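You operate a simulated robot arm through the tools that you are given. There is no shell and no other tool. Be economical: measure what you need, move in short steps, check, and stop when the job is done.

You are at the controls of a simulated robot arm. One attempt, no reset.

## Task
Move the grey hose to wall outlet two and open wall tap two.
Fine: front wall switch off and wall tap four shut before wall clip four comes out; clip the hose in before wall tap two opens; leave the switch off.

The check looks at the end state, three seconds after you hand in, the way a careful person would. Anything else that was tipped, shoved, dropped, spilled or broken makes it a failure.

## Robot
A 6-joint arm with a two-finger gripper, fixed in place. Base frame: the origin is at the foot of the arm, x ahead of it, y to its left, z up. Readings come in cm, degrees, newtons and seconds.
With the tool pointing down near the work surface it reaches from about 38 to 86 cm from the base axis. Its first joint turns from -166.0 to 166.0 degrees. Payload 2.45 kg.
The TCP is the grasp point between the finger pads, 2 cm short of the fingertips. In the tool frame z runs along the fingers and y along their closing line. Largest opening 14 cm; the body of the gripper starts 16.8 cm behind the TCP.
Orientation is told as [roll, pitch, yaw] about the base's x, y, z axes, in that order, counted from this pose: with the fingers straight down and closing along the base's y, the tool's x points along the base's -x, its y along +y and its z along -z.

## Interface
- The arm moves only by the tool play_rows. Its argument "rows" is a list of rows, each an object of numbers (a shift or turn left out is 0, a gripper value left out holds the last): "tx", "ty", "tz": the shift along the base's x, y, z in mm; "rx", "ry", "rz": the turn, a rotation vector about the base's x, y, z in degrees; "claw": the gripper command, from -1 (fully open) to 1 (shut), values between in proportion. In form: [{"tx": .., "ty": .., "tz": .., "rx": .., "ry": .., "rz": .., "claw": ..}, ...]. A call has 1 to 8 rows; each row is the pose to reach, as a shift and turn from the pose commanded when the call began. A row lasts 0.2 s, in which the tool goes at most 5 cm and 8.6 degrees; a call with a longer step from one row to the next is refused whole, and so is a gripper value outside its range. Where a pose cannot be reached the arm comes as near as it can. A force on the tool above 90 N (or 10 N above the force at the start of the call, whichever is more), or a blocked arm, ends the call early, and 0.2 s more pass. The fingers move at their own pace (about 4.5 cm/s each) and stop on an object; they squeeze with about 28 N. The grip force told is the motor's: it shows also when the fingers shut on nothing. Time passes only in rows, and 0.2 s behind the last, so rows that repeat a pose let the fingers close. The reply holds the time, the measured pose of the TCP, the force on the tool along the base axes, the opening and the grip force, in the units named above and with some noise, with the torque about the TCP (base axes, N m) and any sound that the robot's microphone picked up, and new pictures: "pictures" is both (left out), scene, wrist or none.
- Cameras (640 x 400 px; columns grow to the right, rows downward): "scene" is fixed at [5.05, -50.21, 155.59]; the picture's right is [0.56, -0.83, 0.00], its down [-0.28, -0.19, -0.94] and it looks along [0.78, 0.53, -0.34] (base axes); focal length 214 px, centre (320, 200). "wrist" rides on the gripper at [7.8, 1.1, -20.9] in the tool frame; the picture's right is [-0.14, 0.99, 0.00], its down [-0.92, -0.13, -0.37] and it looks along [-0.36, -0.05, 0.93] (tool axes); focal length 280 px, centre (320, 200). There is no depth. A picture from a camera that has moved, and an enlarged one, comes with that camera's place and axes in the base frame and with its lens.
- slide_trunk(by): slides the trunk up (or, below 0, down) by that many cm; the arm rides with it, the base frame stays. It gives what a move gives, with no picture.
- inspect(camera, box): a new picture of the part [left, top, right, bottom] of that camera's present view, enlarged. No time passes.
- job_done(): hands the job in; it is judged then, once.

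Go step by step. Nothing tells you positions but the pictures and the camera data: compare them with the known pose of the tool, close in by small moves and look again before you grip or let go. The budget is 120 turns and 200 pictures, counting those below and the enlarged ones. Unless the task says otherwise, let go and move clear before handing in, and close with one line.

The tools are called after "Request:" by a JSON object that holds its "op" and its "data". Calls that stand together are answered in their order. play_rows: Moves the arm, as the interface text tells. Its arguments: {"type":"object","properties":{"rows":{"type":"array","items":{"type":"object","properties":{"tx":{"type":"number"},"ty":{"type":"number"},"tz":{"type":"number"},"rx":{"type":"number"},"ry":{"type":"number"},"rz":{"type":"number"},"claw":{"type":"number"}}}},"pictures":{"type":"string","enum":["both","scene","wrist","none"]}},"required":["rows"]} The other tools are called the same way: slide_trunk (by) slides the trunk up or down; inspect (camera, box) takes an enlarged picture of a part of a camera's view; job_done () hands the job in.

At the start:

```text
clock: 0.0
tool_pos: [38.86, -10.93, 163.11]
orientation: [0.0, -0.1, -0.1]
force: [-0.6, 0.2, -1.2]
wrist_torque: [0.0, 0.02, -0.03]
width: 13.98
grip_force: 0.0
trunk travel left (down, up): [-15.0, 8.0]
```

scene: 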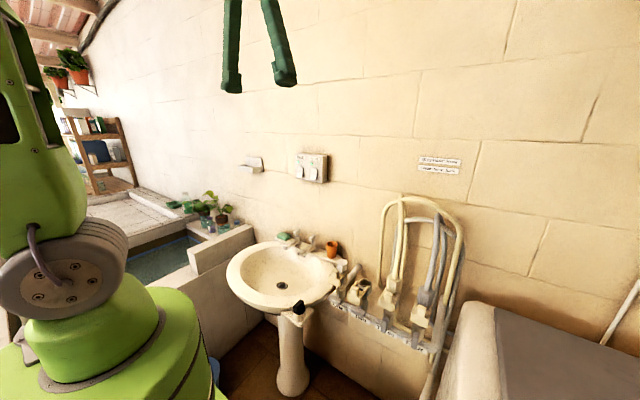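
wrist: 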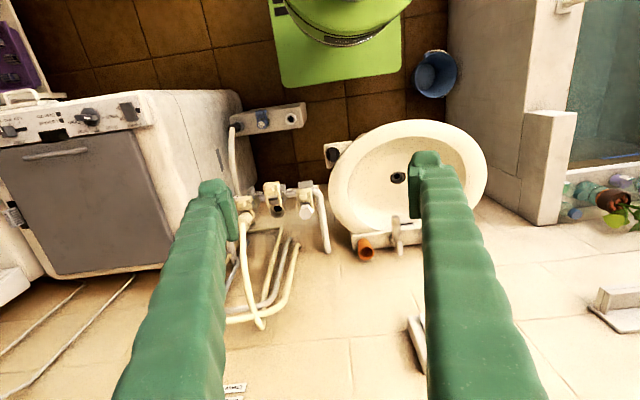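

I see a sink, a wall switch and a row of taps with hoses right of the sink. I'll enlarge these areas first.

Request:
{"op": "inspect", "data": {"camera": "scene", "box": [320, 180, 480, 380]}}

Request:
{"op": "inspect", "data": {"camera": "scene", "box": [230, 130, 350, 205]}}

Request:
{"op": "inspect", "data": {"camera": "scene", "box": [400, 140, 480, 190]}}

Request:
{"op": "inspect", "data": {"camera": "wrist", "box": [200, 80, 360, 340]}}

```text
2.00 times, centred on (400, 280) of scene
camera zoom: at [5.05, -50.21, 155.59], right [0.56, -0.83, 0.0], down [-0.28, -0.19, -0.94], along [0.78, 0.53, -0.34], focal length 429 px, centre (160, 40)
```

zoom: 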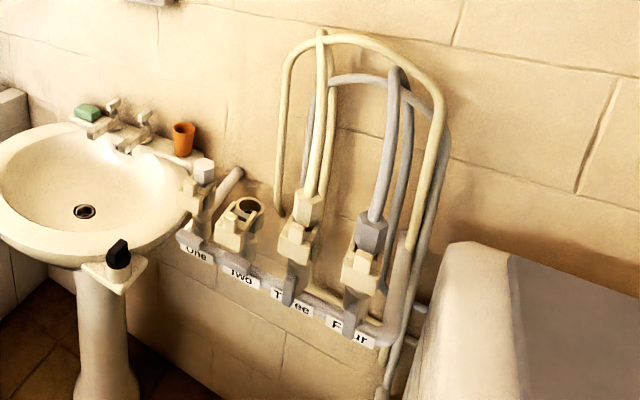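

```text
5.33 times, centred on (290, 168) of scene
camera zoom: at [5.05, -50.21, 155.59], right [0.56, -0.83, 0.0], down [-0.28, -0.19, -0.94], along [0.78, 0.53, -0.34], focal length 1144 px, centre (480, 373)
```

zoom: 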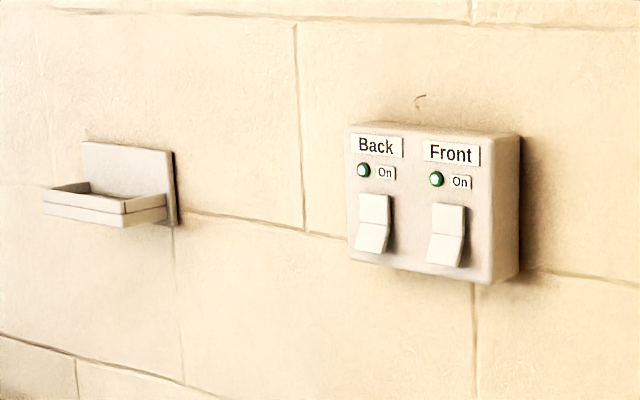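

```text
8.00 times, centred on (440, 165) of scene
camera zoom: at [5.05, -50.21, 155.59], right [0.56, -0.83, 0.0], down [-0.28, -0.19, -0.94], along [0.78, 0.53, -0.34], focal length 1716 px, centre (-640, 480)
```

zoom: 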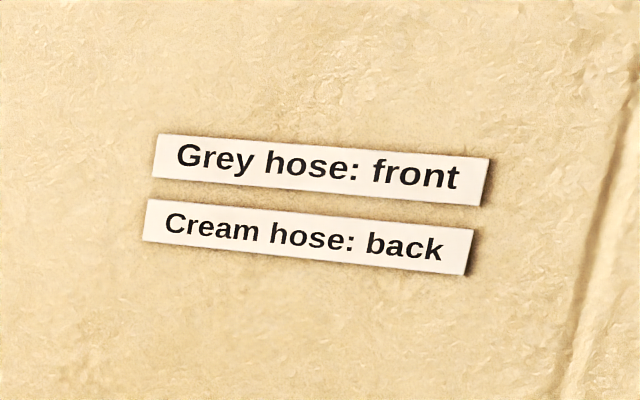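

```text
1.54 times, centred on (280, 210) of wrist
camera zoom: at [31.04, -10.02, 184.12], right [0.14, 0.99, 0.0], down [0.92, -0.13, 0.37], along [0.36, -0.05, -0.93], focal length 431 px, centre (382, 185)
```

zoom: 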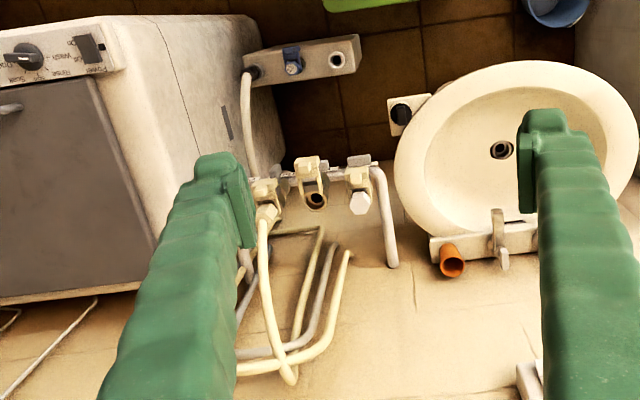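

Triangulating from both views, outlet two's mouth is at about (64,-29,102) and outlet one's at y≈-19, so the spacing is about 10 cm. I'll move the wrist camera over there for a closer look.

Request:
{"op": "play_rows", "data": {"rows": [{"tx": 15, "ty": -32, "tz": -28}, {"tx": 30, "ty": -64, "tz": -56}, {"tx": 45, "ty": -96, "tz": -84}, {"tx": 60, "ty": -128, "tz": -112}, {"tx": 75, "ty": -160, "tz": -140}, {"tx": 90, "ty": -192, "tz": -168}, {"tx": 100, "ty": -220, "tz": -190}, {"tx": 100, "ty": -220, "tz": -190}]}}

```text
clock: 1.8
tool_pos: [48.8, -33.03, 144.51]
orientation: [-0.1, 0.0, 0.0]
force: [0.5, -0.8, -0.1]
wrist_torque: [-0.01, -0.04, -0.05]
width: 13.97
grip_force: 0.0
trunk travel left (down, up): [-15.0, 8.0]
camera wrist: at [41.01, -32.05, 165.61], right [0.14, 0.99, 0.0], down [0.92, -0.13, 0.37], along [0.37, -0.05, -0.93], focal length 280 px, centre (320, 200)
```

scene: 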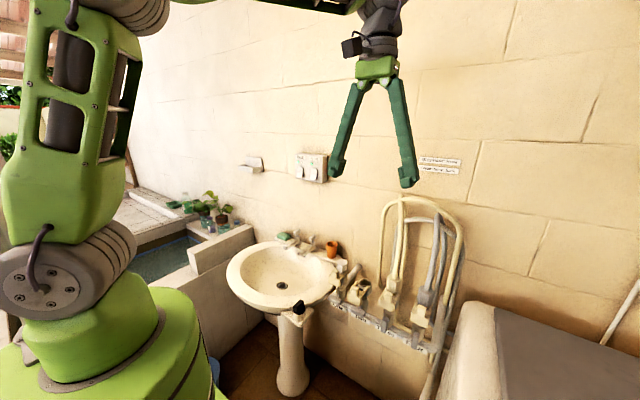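
wrist: 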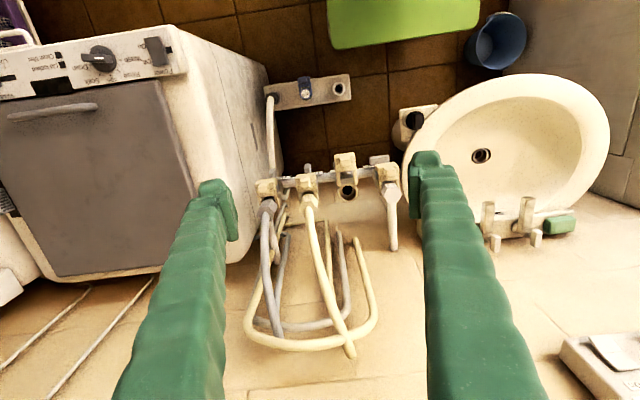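

Request:
{"op": "inspect", "data": {"camera": "wrist", "box": [240, 130, 420, 243]}}

Request:
{"op": "inspect", "data": {"camera": "scene", "box": [325, 250, 405, 345]}}

Request:
{"op": "inspect", "data": {"camera": "scene", "box": [375, 270, 455, 365]}}

Request:
{"op": "inspect", "data": {"camera": "wrist", "box": [240, 60, 440, 185]}}

```text
3.54 times, centred on (330, 186) of wrist
camera zoom: at [41.01, -32.05, 165.61], right [0.14, 0.99, 0.0], down [0.92, -0.13, 0.37], along [0.37, -0.05, -0.93], focal length 992 px, centre (285, 248)
```

zoom: 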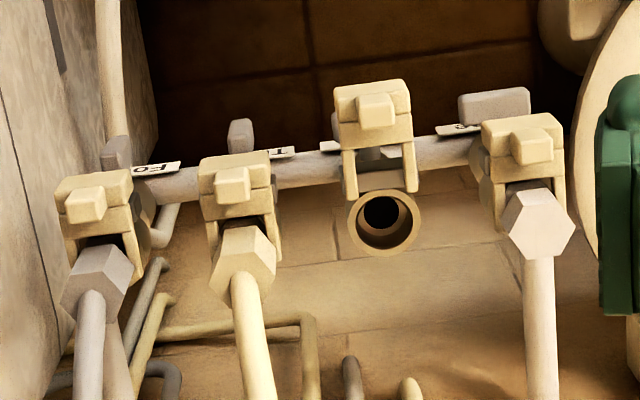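

```text
4.21 times, centred on (365, 298) of scene
camera zoom: at [5.05, -50.21, 155.59], right [0.56, -0.83, 0.0], down [-0.28, -0.19, -0.94], along [0.78, 0.53, -0.34], focal length 903 px, centre (130, -210)
```

zoom: 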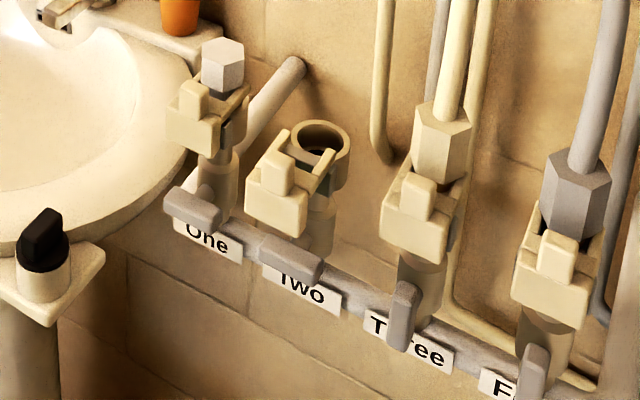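

```text
4.21 times, centred on (415, 318) of scene
camera zoom: at [5.05, -50.21, 155.59], right [0.56, -0.83, 0.0], down [-0.28, -0.19, -0.94], along [0.78, 0.53, -0.34], focal length 903 px, centre (-80, -295)
```

zoom: 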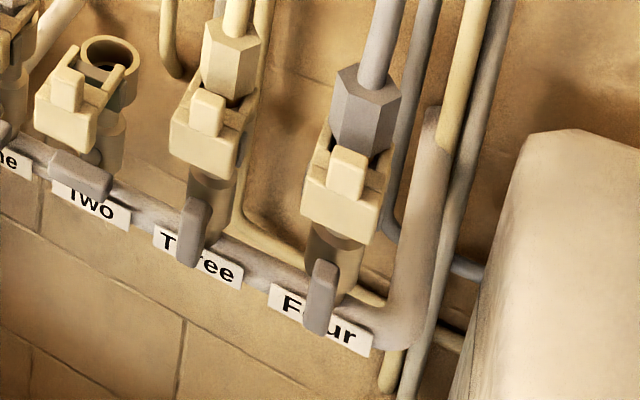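

```text
3.20 times, centred on (340, 122) of wrist
camera zoom: at [41.01, -32.05, 165.61], right [0.14, 0.99, 0.0], down [0.92, -0.13, 0.37], along [0.37, -0.05, -0.93], focal length 897 px, centre (256, 448)
```

zoom: 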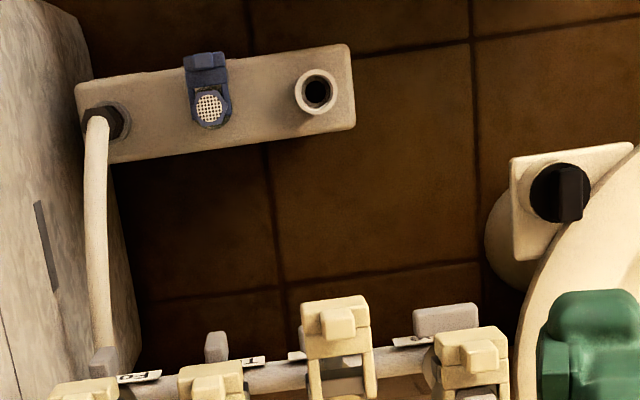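

The taps are clear now: levers for one and two lie horizontal (shut), three and four stand upright (open). Each clip is a fork that slides toward the front, and clip two is already out. I'll go to the switch first, tilting the tool forward to look at it.

Request:
{"op": "play_rows", "data": {"rows": [{"ty": 45, "ry": -7.5, "claw": 1}, {"ty": 90, "ry": -15}, {"ty": 135, "ry": -22.5}, {"ty": 180, "ry": -30}, {"ty": 225, "ry": -37.5}, {"ty": 270, "ry": -45}, {"ty": 315, "ry": -52.5}, {"ty": 350, "ry": -60}]}}

```text
clock: 3.6
tool_pos: [49.49, 1.31, 144.51]
orientation: [-0.1, -58.9, 0.1]
force: [1.0, -1.1, -1.1]
wrist_torque: [0.07, 0.13, 0.08]
width: 0.02
grip_force: 16.0
out of reach, approached as far as the arm can: row 8
trunk travel left (down, up): [-15.0, 8.0]
camera wrist: at [27.56, 2.25, 148.7], right [0.07, 0.99, 0.12], down [0.16, -0.13, 0.98], along [0.98, -0.05, -0.17], focal length 280 px, centre (320, 200)
```

scene: 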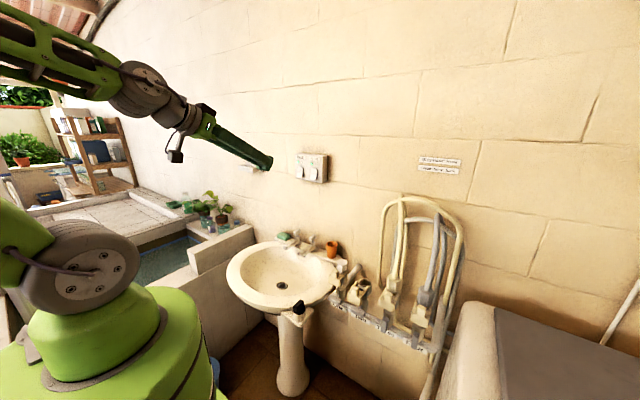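
wrist: 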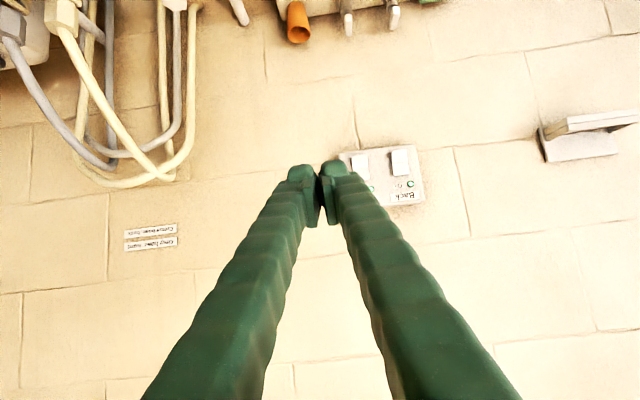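

Request:
{"op": "inspect", "data": {"camera": "wrist", "box": [330, 130, 450, 215]}}

Request:
{"op": "inspect", "data": {"camera": "scene", "box": [290, 148, 334, 188]}}

```text
4.71 times, centred on (390, 172) of wrist
camera zoom: at [27.56, 2.25, 148.7], right [0.07, 0.99, 0.12], down [0.16, -0.13, 0.98], along [0.98, -0.05, -0.17], focal length 1320 px, centre (-9, 329)
```

zoom: 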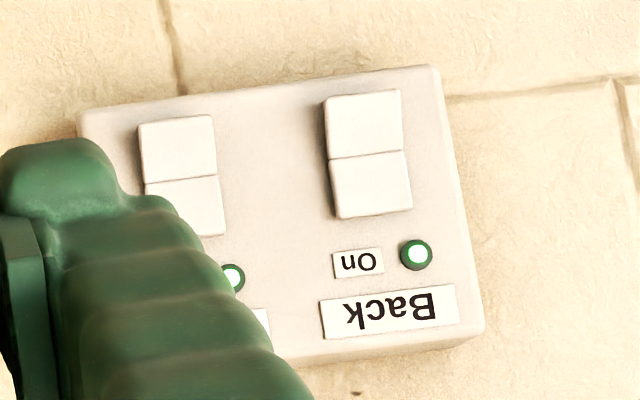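

```text
10.00 times, centred on (312, 168) of scene
camera zoom: at [5.05, -50.21, 155.59], right [0.56, -0.83, 0.0], down [-0.28, -0.19, -0.94], along [0.78, 0.53, -0.34], focal length 2145 px, centre (400, 520)
```

zoom: 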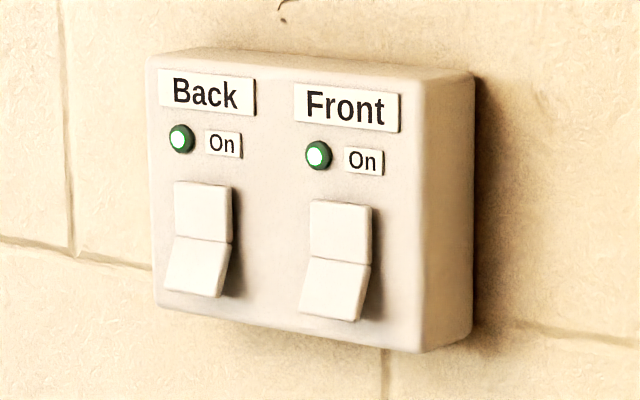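

The front rocker's lower half sticks out (on) at about (86.2, 8.8, 131). I'll go to a standoff in front of it with the fingers shut.

Request:
{"op": "play_rows", "data": {"rows": [{"tx": 40, "ty": 11, "tz": -20}, {"tx": 80, "ty": 22, "tz": -41}, {"tx": 121, "ty": 32, "tz": -62}, {"tx": 162, "ty": 43, "tz": -83}, {"tx": 203, "ty": 54, "tz": -104}, {"tx": 244, "ty": 64, "tz": -125}, {"tx": 275, "ty": 75, "tz": -145}, {"tx": 275, "ty": 75, "tz": -145}]}}

```text
clock: 5.4
tool_pos: [76.34, 8.81, 130.29]
orientation: [-0.1, -60.1, 0.1]
force: [0.1, -0.1, 0.0]
wrist_torque: [-0.02, 0.0, -0.02]
width: 0.0
grip_force: 27.9
trunk travel left (down, up): [-15.0, 8.0]
camera wrist: at [54.34, 9.79, 134.03], right [0.07, 0.99, 0.12], down [0.14, -0.13, 0.98], along [0.99, -0.05, -0.15], focal length 280 px, centre (320, 200)
```

scene: 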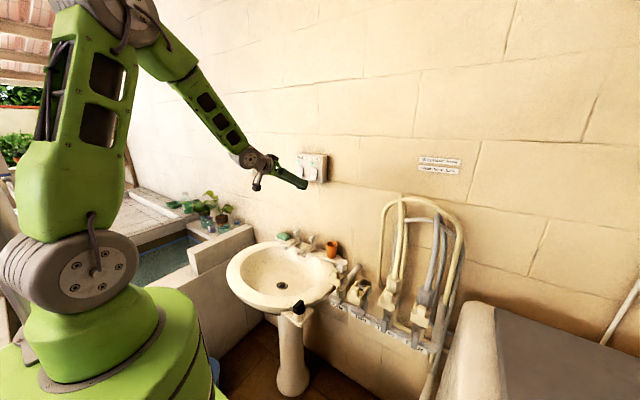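
wrist: 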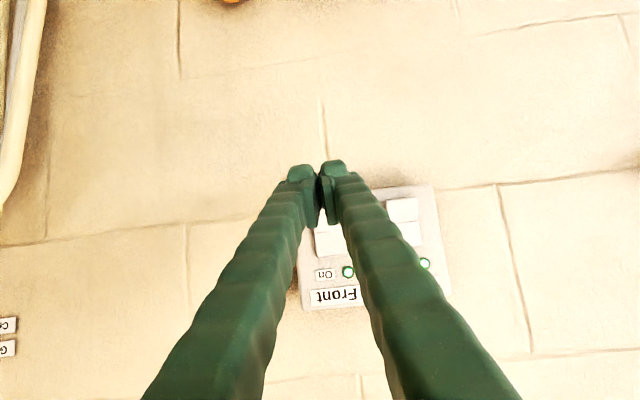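

Request:
{"op": "play_rows", "data": {"rows": [{"tx": 40}, {"tx": 62}, {"tx": 66}, {"tx": 70}, {"tx": 74}]}}

Request:
{"op": "inspect", "data": {"camera": "scene", "box": [290, 148, 334, 188]}}

```text
clock: 6.6
tool_pos: [83.77, 8.99, 130.11]
orientation: [0.0, -59.8, 0.0]
force: [-11.5, 1.7, 0.4]
wrist_torque: [0.09, -0.07, 0.03]
width: 0.61
grip_force: 29.0
trunk travel left (down, up): [-15.0, 8.0]
camera wrist: at [61.83, 9.95, 133.93], right [0.07, 0.99, 0.12], down [0.14, -0.13, 0.98], along [0.99, -0.05, -0.15], focal length 280 px, centre (320, 200)
```

scene: 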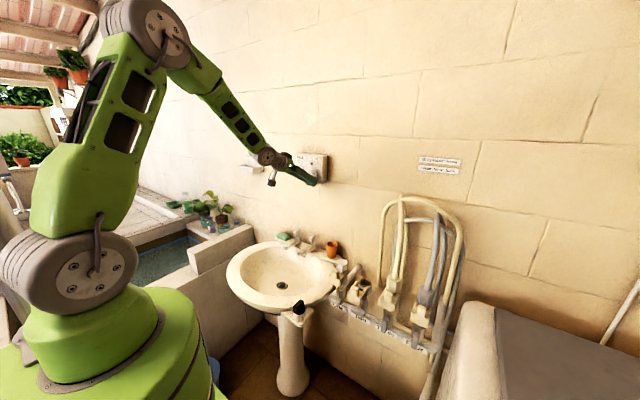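
wrist: 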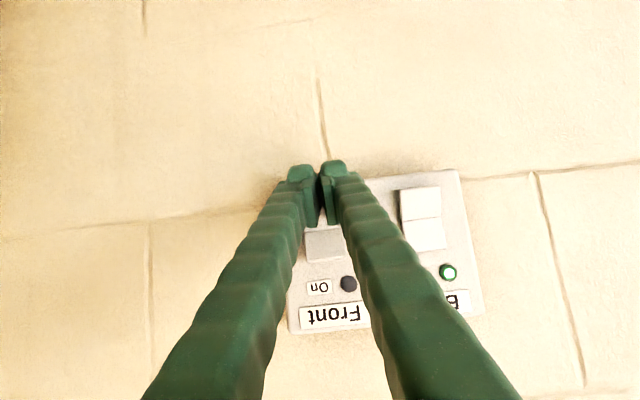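

```text
10.00 times, centred on (312, 168) of scene
camera zoom: at [5.05, -50.21, 155.59], right [0.56, -0.83, 0.0], down [-0.28, -0.19, -0.94], along [0.78, 0.53, -0.34], focal length 2145 px, centre (400, 520)
```

zoom: 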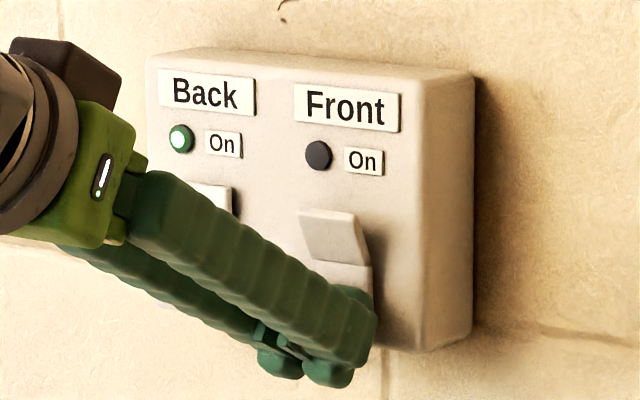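

The front light is out, so the switch is off. I'll back off and go look at tap four.

Request:
{"op": "play_rows", "data": {"rows": [{"tx": -45}, {"tx": -90, "tz": 10}, {"tx": -130, "tz": 20, "ty": -15, "ry": 4}, {"tx": -170, "tz": 20, "ty": -40, "ry": 8}, {"tx": -205, "tz": 20, "ty": -70, "ry": 12}, {"tx": -240, "tz": 20, "ty": -100, "ry": 16}, {"tx": -275, "tz": 20, "ty": -130, "ry": 20}, {"tx": -305, "tz": 20, "ty": -165, "ry": 24}], "pictures": "none"}}

Request:
{"op": "play_rows", "data": {"rows": [{"tx": -10, "ty": -45, "ry": 2}, {"tx": -20, "ty": -90, "tz": -10, "ry": 4}, {"tx": -30, "ty": -135, "tz": -25, "ry": 6}, {"tx": -30, "ty": -180, "tz": -45, "ry": 6}, {"tx": -30, "ty": -220, "tz": -70, "ry": 6}, {"tx": -30, "ty": -260, "tz": -90, "ry": 6}, {"tx": -30, "ty": -300, "tz": -110, "ry": 6}, {"tx": -30, "ty": -340, "tz": -110, "ry": 6}]}}

```text
clock: 8.6
tool_pos: [51.24, -12.78, 131.37]
orientation: [-9.8, -32.2, -0.3]
force: [1.0, 0.1, 0.9]
wrist_torque: [-0.02, 0.01, -0.03]
width: 0.0
grip_force: 29.4
out of reach, approached as far as the arm can: row 5, 6
trunk travel left (down, up): [-15.0, 8.0]
stopped in row 8: the arm was blocked; the commanded pose is now the measured one
```

```text
clock: 10.4
tool_pos: [48.01, -47.21, 120.49]
orientation: [-9.9, -26.2, -0.3]
force: [-0.5, -0.3, 0.2]
wrist_torque: [0.05, 0.0, 0.01]
width: 0.0
grip_force: 29.2
trunk travel left (down, up): [-15.0, 8.0]
camera wrist: at [32.11, -42.54, 135.45], right [0.2, 0.97, -0.09], down [0.66, -0.07, 0.75], along [0.73, -0.21, -0.65], focal length 280 px, centre (320, 200)
```

scene: 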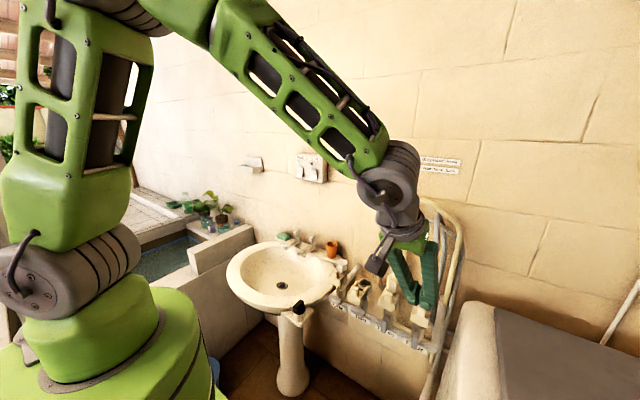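
wrist: 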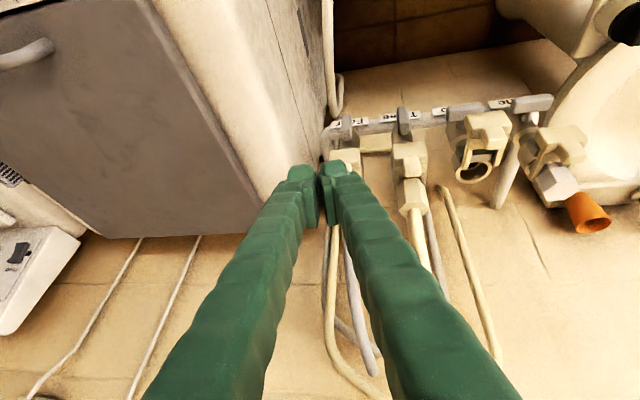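

Request:
{"op": "inspect", "data": {"camera": "wrist", "box": [310, 80, 470, 180]}}

Request:
{"op": "inspect", "data": {"camera": "wrist", "box": [430, 80, 600, 190]}}

```text
4.00 times, centred on (390, 130) of wrist
camera zoom: at [32.11, -42.54, 135.45], right [0.2, 0.97, -0.09], down [0.66, -0.07, 0.75], along [0.73, -0.21, -0.65], focal length 1122 px, centre (40, 480)
```

zoom: 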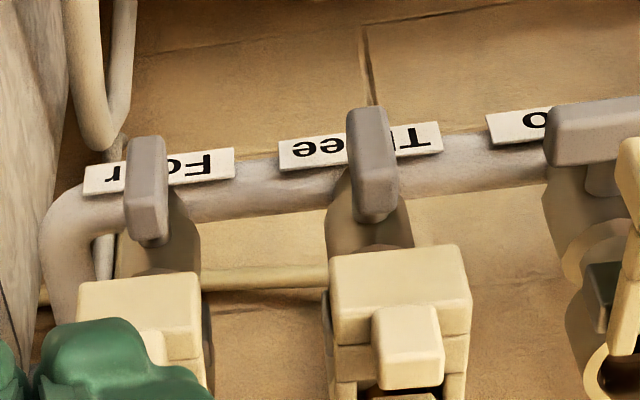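

```text
3.64 times, centred on (515, 135) of wrist
camera zoom: at [32.11, -42.54, 135.45], right [0.2, 0.97, -0.09], down [0.66, -0.07, 0.75], along [0.73, -0.21, -0.65], focal length 1020 px, centre (-389, 436)
```

zoom: 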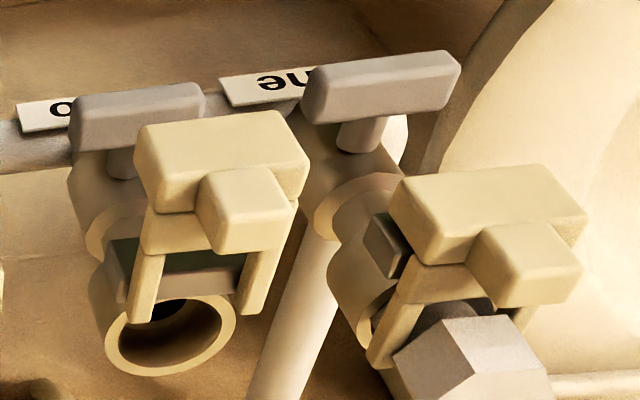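

Lever four is centred at about (62.4,-47.8,90.7) and stands upright; levers are spaced about 9.9 cm. I'll raise the trunk for more room to tilt and straighten the tool.

Request:
{"op": "slide_trunk", "data": {"by": 8}}

Request:
{"op": "play_rows", "data": {"rows": [{"rx": 4.5, "ry": -3, "rz": 2.2, "tz": -10}, {"rx": 9, "ry": -8, "rz": 4.4, "tz": -40}, {"rx": 9, "ry": -12, "rz": 4.4, "tz": -80, "tx": -10}, {"rx": 9, "ry": -14, "rz": 4.4, "tz": -120, "tx": -10}]}}

```text
clock: 11.6
tool_pos: [48.09, -47.01, 128.47]
orientation: [-9.7, -26.2, -0.3]
force: [0.1, 0.3, -0.3]
wrist_torque: [0.01, 0.03, 0.01]
width: 0.0
grip_force: 29.1
trunk travel left (down, up): [-23.0, 0.0]
```

```text
clock: 12.6
tool_pos: [47.12, -46.75, 116.6]
orientation: [1.2, -39.9, -2.2]
force: [0.6, -0.3, 0.2]
wrist_torque: [0.03, 0.03, 0.02]
width: 0.01
grip_force: 29.4
trunk travel left (down, up): [-23.0, 0.0]
camera wrist: at [27.87, -45.61, 127.69], right [0.13, 0.99, 0.11], down [0.46, -0.15, 0.87], along [0.88, -0.06, -0.48], focal length 280 px, centre (320, 200)
```

scene: 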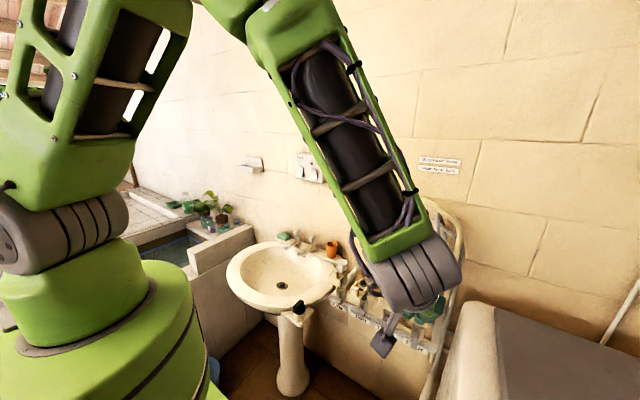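
wrist: 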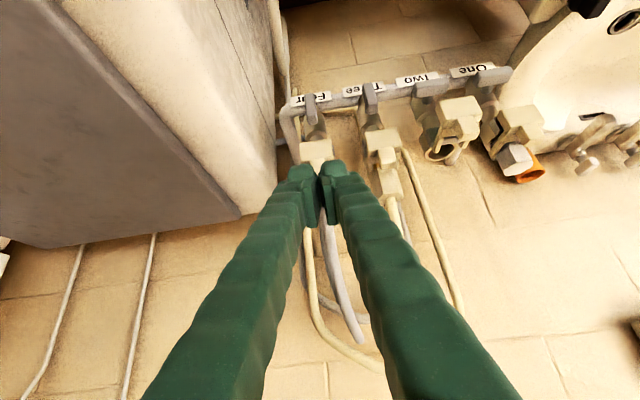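

Request:
{"op": "play_rows", "data": {"rows": [{"ty": 15, "tz": -40, "tx": 10}, {"ty": 33, "tz": -80, "tx": 20}, {"ty": 33, "tz": -120, "tx": 30}, {"ty": 33, "tz": -155, "tx": 40}, {"ty": 33, "tz": -185, "tx": 50}, {"ty": 33, "tz": -195, "tx": 60}, {"ty": 33, "tz": -195, "tx": 60}]}}

```text
clock: 14.2
tool_pos: [53.01, -43.5, 96.6]
orientation: [1.2, -40.1, -2.0]
force: [-0.3, 0.6, 0.7]
wrist_torque: [0.02, -0.01, -0.03]
width: 0.0
grip_force: 29.5
trunk travel left (down, up): [-23.0, 0.0]
camera wrist: at [33.74, -42.28, 107.83], right [0.13, 0.99, 0.1], down [0.46, -0.15, 0.87], along [0.88, -0.06, -0.48], focal length 280 px, centre (320, 200)
```

scene: 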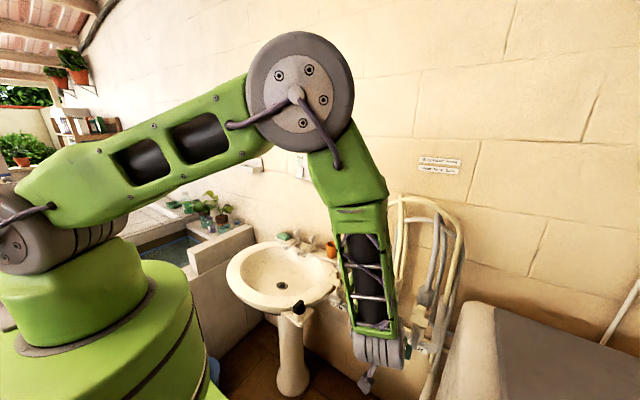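
wrist: 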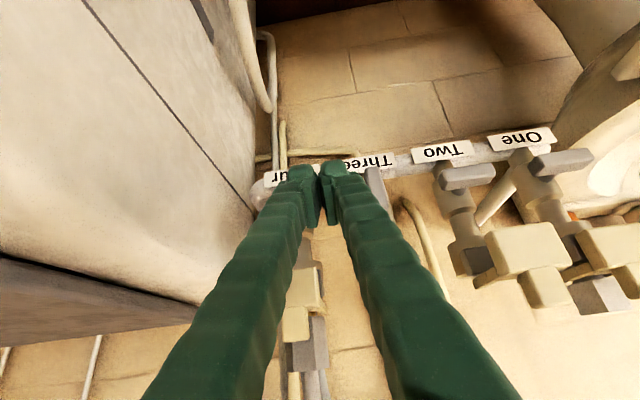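

Request:
{"op": "play_rows", "data": {"rows": [{"tx": 40, "tz": -15}, {"tx": 80, "tz": -30}, {"tx": 80, "tz": -30}], "pictures": "wrist"}}

Request:
{"op": "inspect", "data": {"camera": "wrist", "box": [230, 120, 420, 240]}}

Request:
{"op": "inspect", "data": {"camera": "scene", "box": [360, 270, 460, 380]}}

```text
clock: 15.0
tool_pos: [60.99, -43.72, 94.22]
orientation: [1.1, -40.1, -2.1]
force: [0.2, -0.1, -1.1]
wrist_torque: [-0.02, 0.01, 0.03]
width: 0.02
grip_force: 29.2
trunk travel left (down, up): [-23.0, 0.0]
camera wrist: at [41.62, -42.43, 105.24], right [0.13, 0.99, 0.1], down [0.46, -0.15, 0.87], along [0.88, -0.06, -0.48], focal length 280 px, centre (320, 200)
```

wrist: 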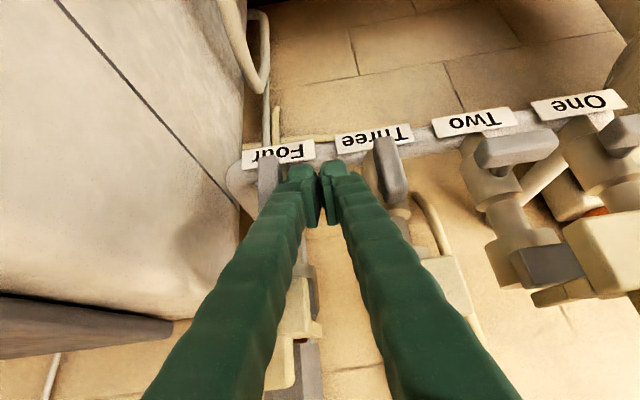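

```text
3.33 times, centred on (325, 180) of wrist
camera zoom: at [41.62, -42.43, 105.24], right [0.13, 0.99, 0.1], down [0.46, -0.15, 0.87], along [0.88, -0.06, -0.48], focal length 935 px, centre (303, 267)
```

zoom: 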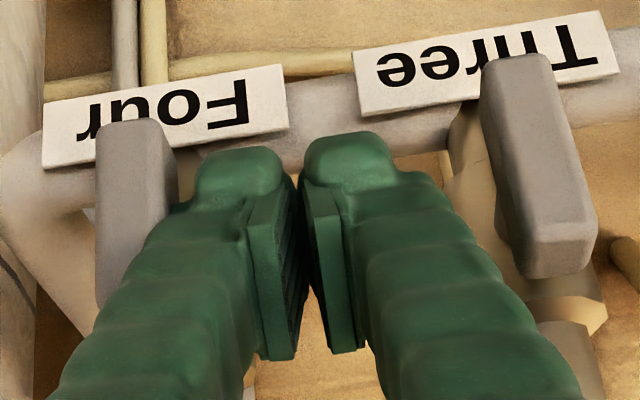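

```text
3.64 times, centred on (410, 325) of scene
camera zoom: at [5.05, -50.21, 155.59], right [0.56, -0.83, 0.0], down [-0.28, -0.19, -0.94], along [0.78, 0.53, -0.34], focal length 780 px, centre (-7, -254)
```

zoom: 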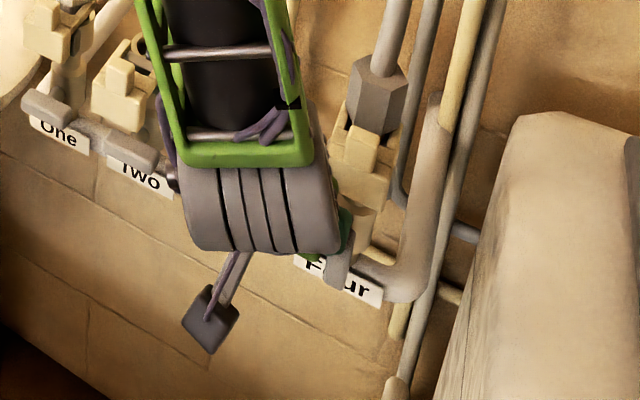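

Request:
{"op": "play_rows", "data": {"rows": [{"ty": -5}, {"ty": -10}, {"ty": -15}, {"ty": -20}], "pictures": "wrist"}}

Request:
{"op": "inspect", "data": {"camera": "wrist", "box": [230, 120, 420, 240]}}

```text
clock: 16.0
tool_pos: [61.03, -44.22, 94.05]
orientation: [1.8, -40.2, -1.6]
force: [-6.5, 77.6, 20.0]
wrist_torque: [0.14, 0.28, -1.22]
width: 0.0
grip_force: 28.9
trunk travel left (down, up): [-23.0, 0.0]
camera wrist: at [41.65, -43.28, 105.18], right [0.11, 0.99, 0.11], down [0.46, -0.15, 0.87], along [0.88, -0.05, -0.48], focal length 280 px, centre (320, 200)
```

wrist: 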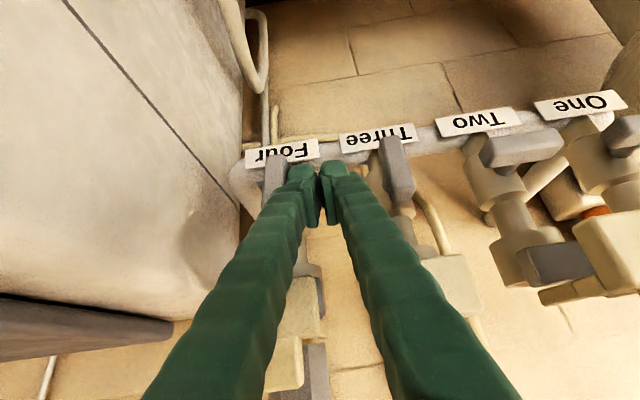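

```text
3.33 times, centred on (325, 180) of wrist
camera zoom: at [41.65, -43.28, 105.18], right [0.11, 0.99, 0.11], down [0.46, -0.15, 0.87], along [0.88, -0.05, -0.48], focal length 935 px, centre (303, 267)
```

zoom: 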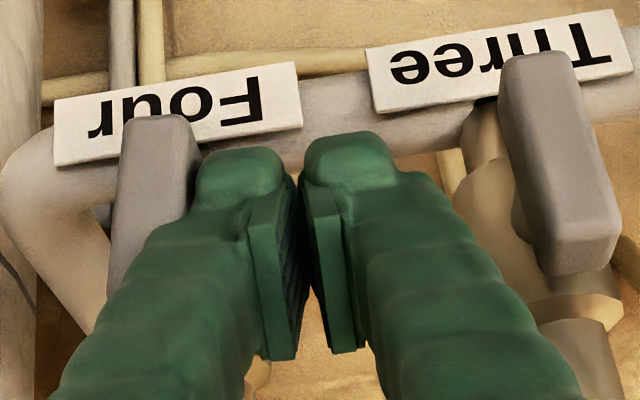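

The lever resists when its top is pushed towards -y (77 N at a stop), so it must turn the other way. I'll back off, open to about 6 cm and straddle the lever to push its top toward +y.

Request:
{"op": "play_rows", "data": {"rows": [{"ty": 20}, {"ty": 20, "tx": -40, "tz": 15}, {"ty": 20, "tx": -80, "tz": 30, "claw": 0.143}, {"ty": -15, "tx": -80, "tz": 30, "ry": -4}, {"ty": -15, "tx": -80, "tz": 30, "ry": -8}], "pictures": "none"}}

Request:
{"op": "play_rows", "data": {"rows": [{"tx": 1}], "pictures": "wrist"}}

```text
clock: 17.2
tool_pos: [53.03, -47.19, 97.01]
orientation: [1.7, -48.1, -2.4]
force: [1.0, -0.8, 0.4]
wrist_torque: [0.01, -0.03, -0.01]
width: 6.0
grip_force: 0.0
trunk travel left (down, up): [-23.0, 0.0]
```

```text
clock: 17.6
tool_pos: [53.22, -47.21, 96.97]
orientation: [1.7, -48.1, -2.5]
force: [-0.4, 0.0, 0.6]
wrist_torque: [-0.01, -0.03, 0.0]
width: 5.98
grip_force: 0.1
trunk travel left (down, up): [-23.0, 0.0]
camera wrist: at [32.48, -45.97, 105.3], right [0.11, 0.99, 0.12], down [0.34, -0.15, 0.93], along [0.93, -0.06, -0.35], focal length 280 px, centre (320, 200)
```

wrist: 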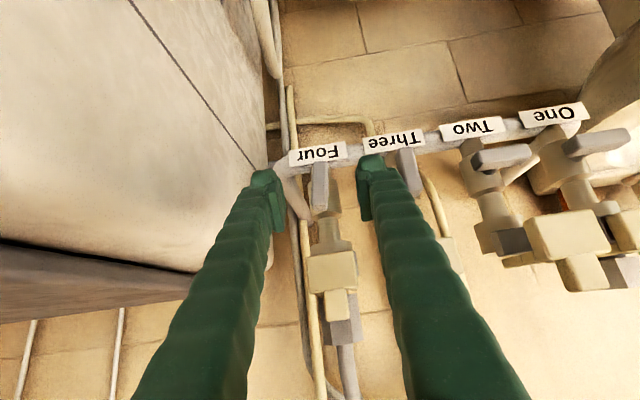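

Request:
{"op": "play_rows", "data": {"rows": [{"tx": 40, "tz": -10}, {"tx": 82, "tz": -20}, {"tx": 82, "tz": -20}], "pictures": "wrist"}}

Request:
{"op": "inspect", "data": {"camera": "wrist", "box": [230, 120, 420, 240]}}

```text
clock: 18.4
tool_pos: [61.43, -47.09, 95.1]
orientation: [1.7, -48.1, -2.3]
force: [-0.2, -0.4, -0.5]
wrist_torque: [0.0, 0.04, -0.03]
width: 6.02
grip_force: 0.0
trunk travel left (down, up): [-23.0, 0.0]
camera wrist: at [40.75, -45.83, 103.36], right [0.11, 0.99, 0.12], down [0.34, -0.15, 0.93], along [0.93, -0.06, -0.35], focal length 280 px, centre (320, 200)
```

wrist: 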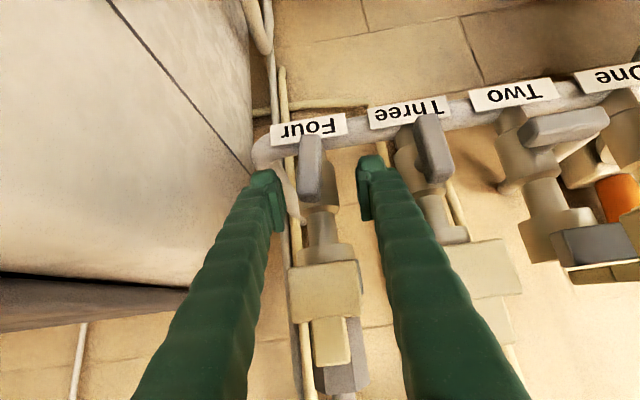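

```text
3.33 times, centred on (325, 180) of wrist
camera zoom: at [40.75, -45.83, 103.36], right [0.11, 0.99, 0.12], down [0.34, -0.15, 0.93], along [0.93, -0.06, -0.35], focal length 935 px, centre (303, 267)
```

zoom: 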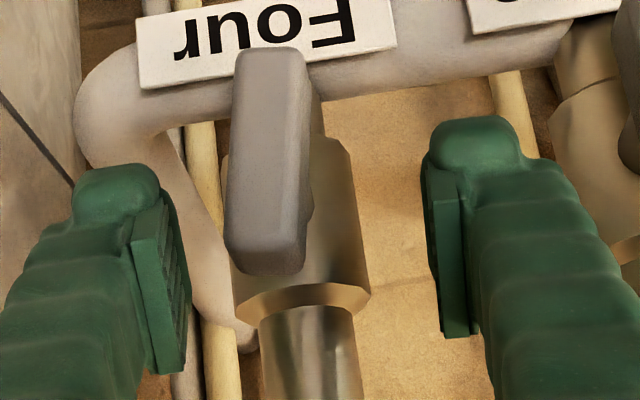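

Request:
{"op": "play_rows", "data": {"rows": [{"claw": 0.57}, {"claw": 0.57}, {"ty": 5}, {"ty": 10}, {"ty": 15}, {"ty": 20}], "pictures": "wrist"}}

Request:
{"op": "inspect", "data": {"camera": "wrist", "box": [230, 120, 420, 240]}}

```text
clock: 19.8
tool_pos: [61.43, -45.95, 95.06]
orientation: [1.5, -48.2, -2.4]
force: [3.8, -35.6, 4.8]
wrist_torque: [-0.04, 0.31, 0.79]
width: 5.02
grip_force: 15.5
trunk travel left (down, up): [-23.0, 0.0]
camera wrist: at [40.71, -44.49, 103.36], right [0.12, 0.99, 0.12], down [0.33, -0.15, 0.93], along [0.94, -0.07, -0.35], focal length 280 px, centre (320, 200)
```

wrist: 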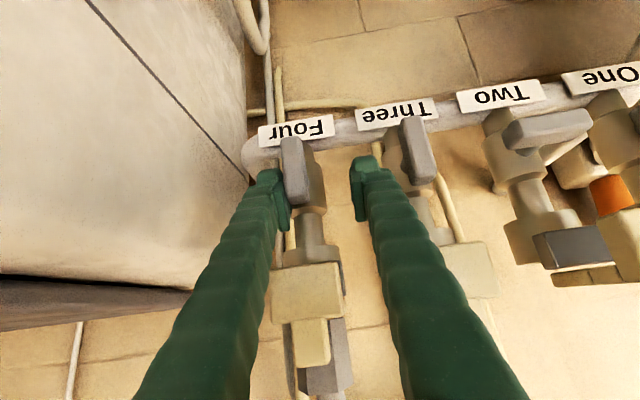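

```text
3.33 times, centred on (325, 180) of wrist
camera zoom: at [40.71, -44.49, 103.36], right [0.12, 0.99, 0.12], down [0.33, -0.15, 0.93], along [0.94, -0.07, -0.35], focal length 935 px, centre (303, 267)
```

zoom: 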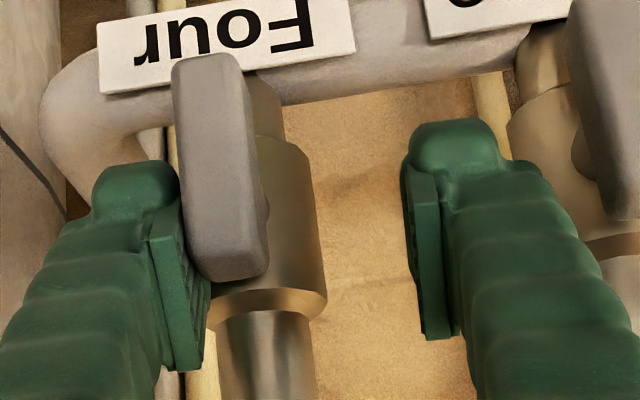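

The lever starts turning in this direction (about 10° so far), but a single open finger gives way. I'll back out, close the fingers, and push from the -y side with the rigid closed pair; the cabinet is about 15 cm away, so there is room.

Request:
{"op": "play_rows", "data": {"rows": [{"ty": -15}, {"ty": -15, "tx": -40, "tz": 10}, {"ty": -15, "tx": -80, "tz": 20, "claw": 1}, {"ty": -55, "tx": -80, "tz": 20, "ry": -3}, {"ty": -65, "tx": -80, "tz": 20, "ry": -6}, {"ty": -65, "tx": -80, "tz": 20, "ry": -6}], "pictures": "wrist"}}

```text
clock: 21.2
tool_pos: [53.42, -51.7, 96.99]
orientation: [2.0, -54.1, -2.7]
force: [0.0, 0.4, -0.5]
wrist_torque: [0.0, -0.03, 0.02]
width: 0.03
grip_force: 27.8
trunk travel left (down, up): [-23.0, 0.0]
camera wrist: at [31.94, -50.47, 103.03], right [0.1, 0.99, 0.13], down [0.24, -0.15, 0.96], along [0.97, -0.06, -0.25], focal length 280 px, centre (320, 200)
```

wrist: 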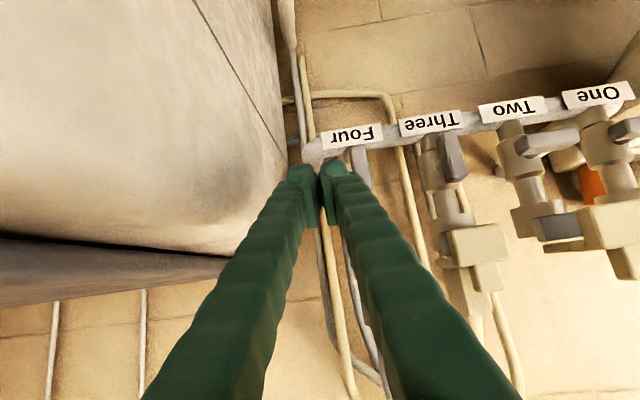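

Request:
{"op": "play_rows", "data": {"rows": [{"tx": 40, "tz": -10}, {"tx": 80, "tz": -20}, {"tx": 80, "tz": -20, "ty": 8}, {"tx": 80, "tz": -20, "ty": 16}, {"tx": 80, "tz": -20, "ty": 22}, {"tx": 80, "tz": -20, "ty": 28}, {"tx": 80, "tz": -20, "ty": 34}], "pictures": "wrist"}}

Request:
{"op": "inspect", "data": {"camera": "wrist", "box": [230, 120, 420, 240]}}

Request:
{"op": "inspect", "data": {"camera": "scene", "box": [360, 270, 460, 380]}}

```text
clock: 22.6
tool_pos: [61.21, -51.05, 95.62]
orientation: [0.0, -54.3, -2.9]
force: [-6.6, -31.4, -6.6]
wrist_torque: [-0.21, -0.02, 0.72]
width: 0.01
grip_force: 28.0
trunk travel left (down, up): [-23.0, 0.0]
stopped in row 7: the force on the tool passed its limit at 93 N (the readings are from after the stop); the commanded pose is now the measured one
camera wrist: at [39.73, -49.03, 101.59], right [0.13, 0.99, 0.11], down [0.23, -0.14, 0.96], along [0.96, -0.1, -0.25], focal length 280 px, centre (320, 200)
```

wrist: 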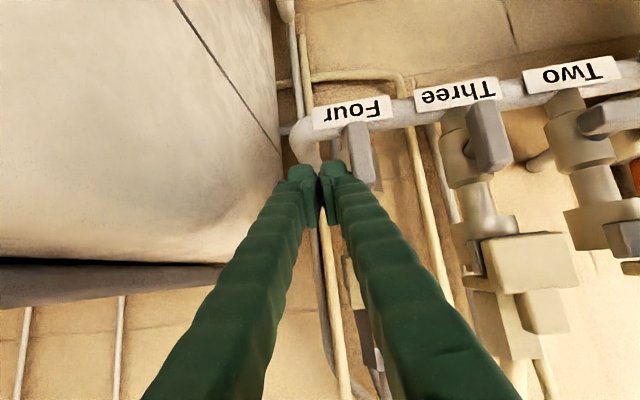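

```text
3.33 times, centred on (325, 180) of wrist
camera zoom: at [39.73, -49.03, 101.59], right [0.13, 0.99, 0.11], down [0.23, -0.14, 0.96], along [0.96, -0.1, -0.25], focal length 935 px, centre (303, 267)
```

zoom: 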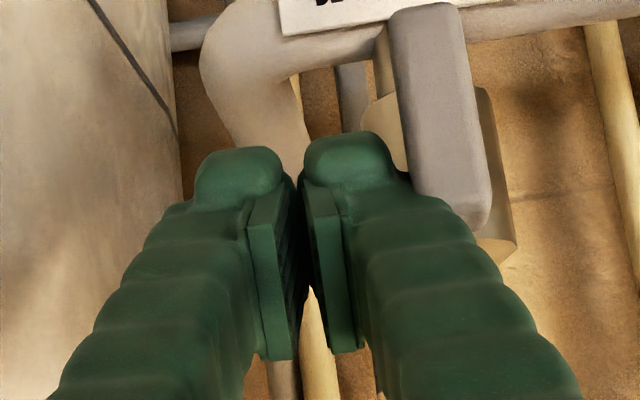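

```text
3.64 times, centred on (410, 325) of scene
camera zoom: at [5.05, -50.21, 155.59], right [0.56, -0.83, 0.0], down [-0.28, -0.19, -0.94], along [0.78, 0.53, -0.34], focal length 780 px, centre (-7, -254)
```

zoom: 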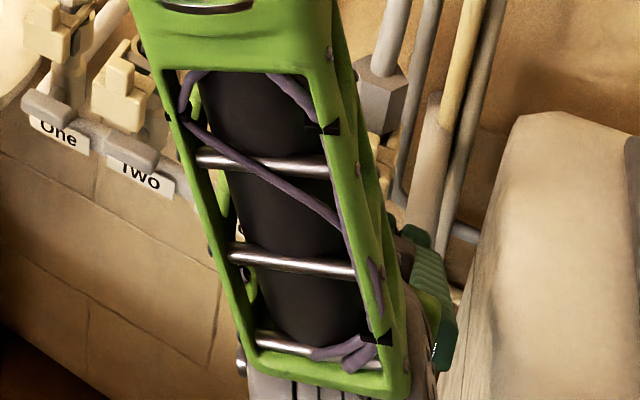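

Re-solving, the lever bar is nearer than I thought, at (60, -47.8, 93.4), so my first push was at pivot height and proves nothing. Pushing the top toward +y hits a stop, so I'll go back to the +y side and push the top toward -y from higher up.

Request:
{"op": "play_rows", "data": {"rows": [{"ty": -10}, {"ty": -10, "tx": -45, "tz": 10}, {"ty": -10, "tx": -90, "tz": 25}, {"ty": 35, "tx": -90, "tz": 25, "ry": -4}, {"ty": 77, "tx": -90, "tz": 20, "ry": -8}, {"ty": 77, "tx": -65, "tz": 15, "ry": -8}, {"ty": 77, "tx": -65, "tz": 15, "ry": -8}], "pictures": "wrist"}}

Request:
{"op": "inspect", "data": {"camera": "wrist", "box": [230, 120, 420, 240]}}

```text
clock: 24.2
tool_pos: [55.83, -44.48, 97.32]
orientation: [3.5, -61.9, -4.8]
force: [0.1, -0.6, 0.2]
wrist_torque: [-0.02, 0.06, -0.01]
width: 0.0
grip_force: 28.5
out of reach, approached as far as the arm can: row 5, 6, 7
trunk travel left (down, up): [-23.0, 0.0]
camera wrist: at [33.76, -42.95, 100.43], right [0.1, 0.98, 0.15], down [0.1, -0.16, 0.98], along [0.99, -0.08, -0.11], focal length 280 px, centre (320, 200)
```

wrist: 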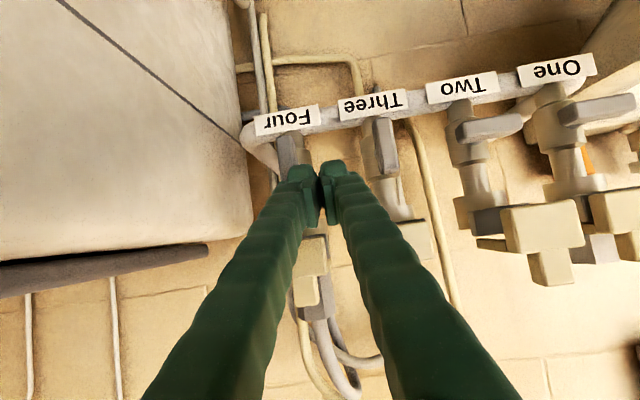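

```text
3.33 times, centred on (325, 180) of wrist
camera zoom: at [33.76, -42.95, 100.43], right [0.1, 0.98, 0.15], down [0.1, -0.16, 0.98], along [0.99, -0.08, -0.11], focal length 935 px, centre (303, 267)
```

zoom: 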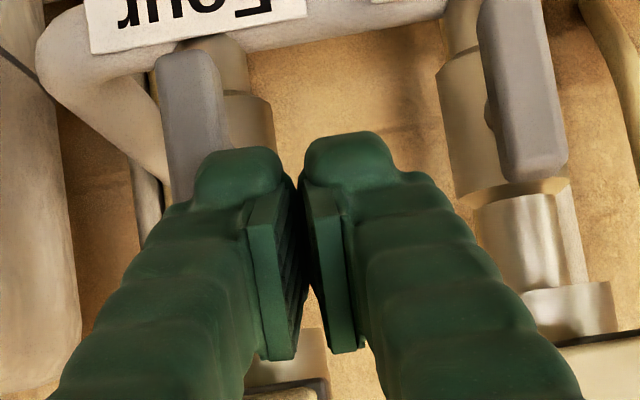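

Request:
{"op": "play_rows", "data": {"rows": [{"ty": 8}, {"ty": 8, "tx": 15}, {"ty": 8, "tx": 35}, {"ty": 8, "tx": 35}], "pictures": "wrist"}}

Request:
{"op": "inspect", "data": {"camera": "wrist", "box": [230, 120, 420, 240]}}

```text
clock: 25.2
tool_pos: [59.16, -43.96, 97.4]
orientation: [2.1, -62.1, -4.0]
force: [0.0, 0.4, -0.8]
wrist_torque: [0.04, 0.0, -0.01]
width: 0.0
grip_force: 28.3
out of reach, approached as far as the arm can: row 1, 2
trunk travel left (down, up): [-23.0, 0.0]
camera wrist: at [37.11, -42.13, 100.35], right [0.1, 0.99, 0.14], down [0.1, -0.15, 0.98], along [0.99, -0.09, -0.11], focal length 280 px, centre (320, 200)
```

wrist: 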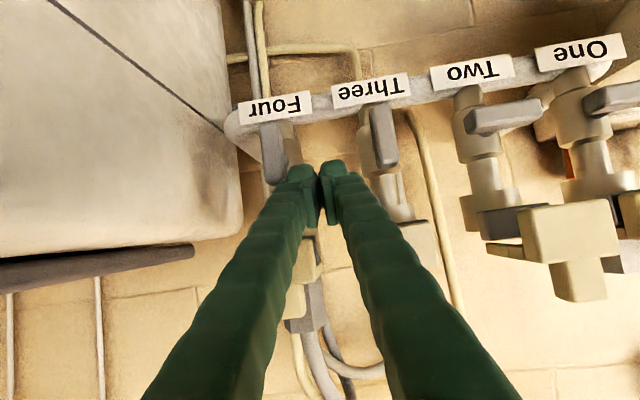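

```text
3.33 times, centred on (325, 180) of wrist
camera zoom: at [37.11, -42.13, 100.35], right [0.1, 0.99, 0.14], down [0.1, -0.15, 0.98], along [0.99, -0.09, -0.11], focal length 935 px, centre (303, 267)
```

zoom: 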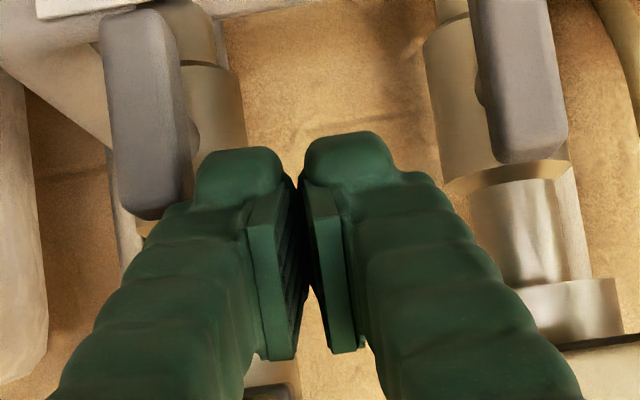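

The fist now overlaps only the upper half of lever four. Pushing toward -y.

Request:
{"op": "play_rows", "data": {"rows": [{"ty": -6}, {"ty": -12}, {"ty": -18}, {"ty": -24}], "pictures": "wrist"}}

Request:
{"op": "inspect", "data": {"camera": "wrist", "box": [230, 120, 420, 240]}}

```text
clock: 26.2
tool_pos: [59.06, -46.34, 97.41]
orientation: [1.6, -62.3, -3.5]
force: [0.5, 0.0, -0.4]
wrist_torque: [-0.04, 0.0, 0.0]
width: 0.02
grip_force: 28.2
trunk travel left (down, up): [-23.0, 0.0]
camera wrist: at [37.03, -44.4, 100.42], right [0.1, 0.99, 0.13], down [0.1, -0.14, 0.98], along [0.99, -0.09, -0.11], focal length 280 px, centre (320, 200)
```

wrist: 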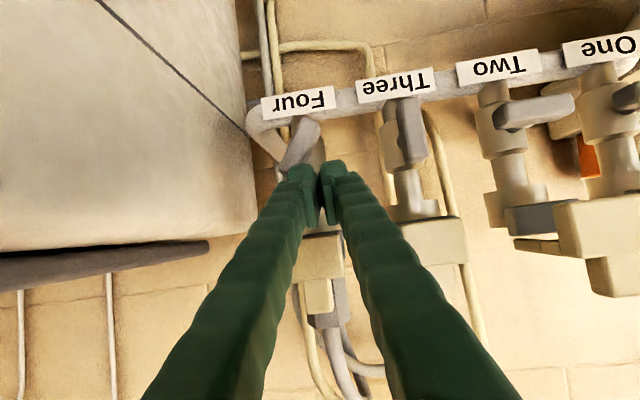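

```text
3.33 times, centred on (325, 180) of wrist
camera zoom: at [37.03, -44.4, 100.42], right [0.1, 0.99, 0.13], down [0.1, -0.14, 0.98], along [0.99, -0.09, -0.11], focal length 935 px, centre (303, 267)
```

zoom: 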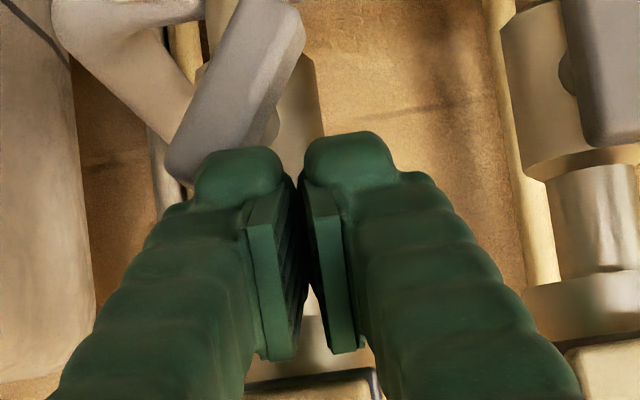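

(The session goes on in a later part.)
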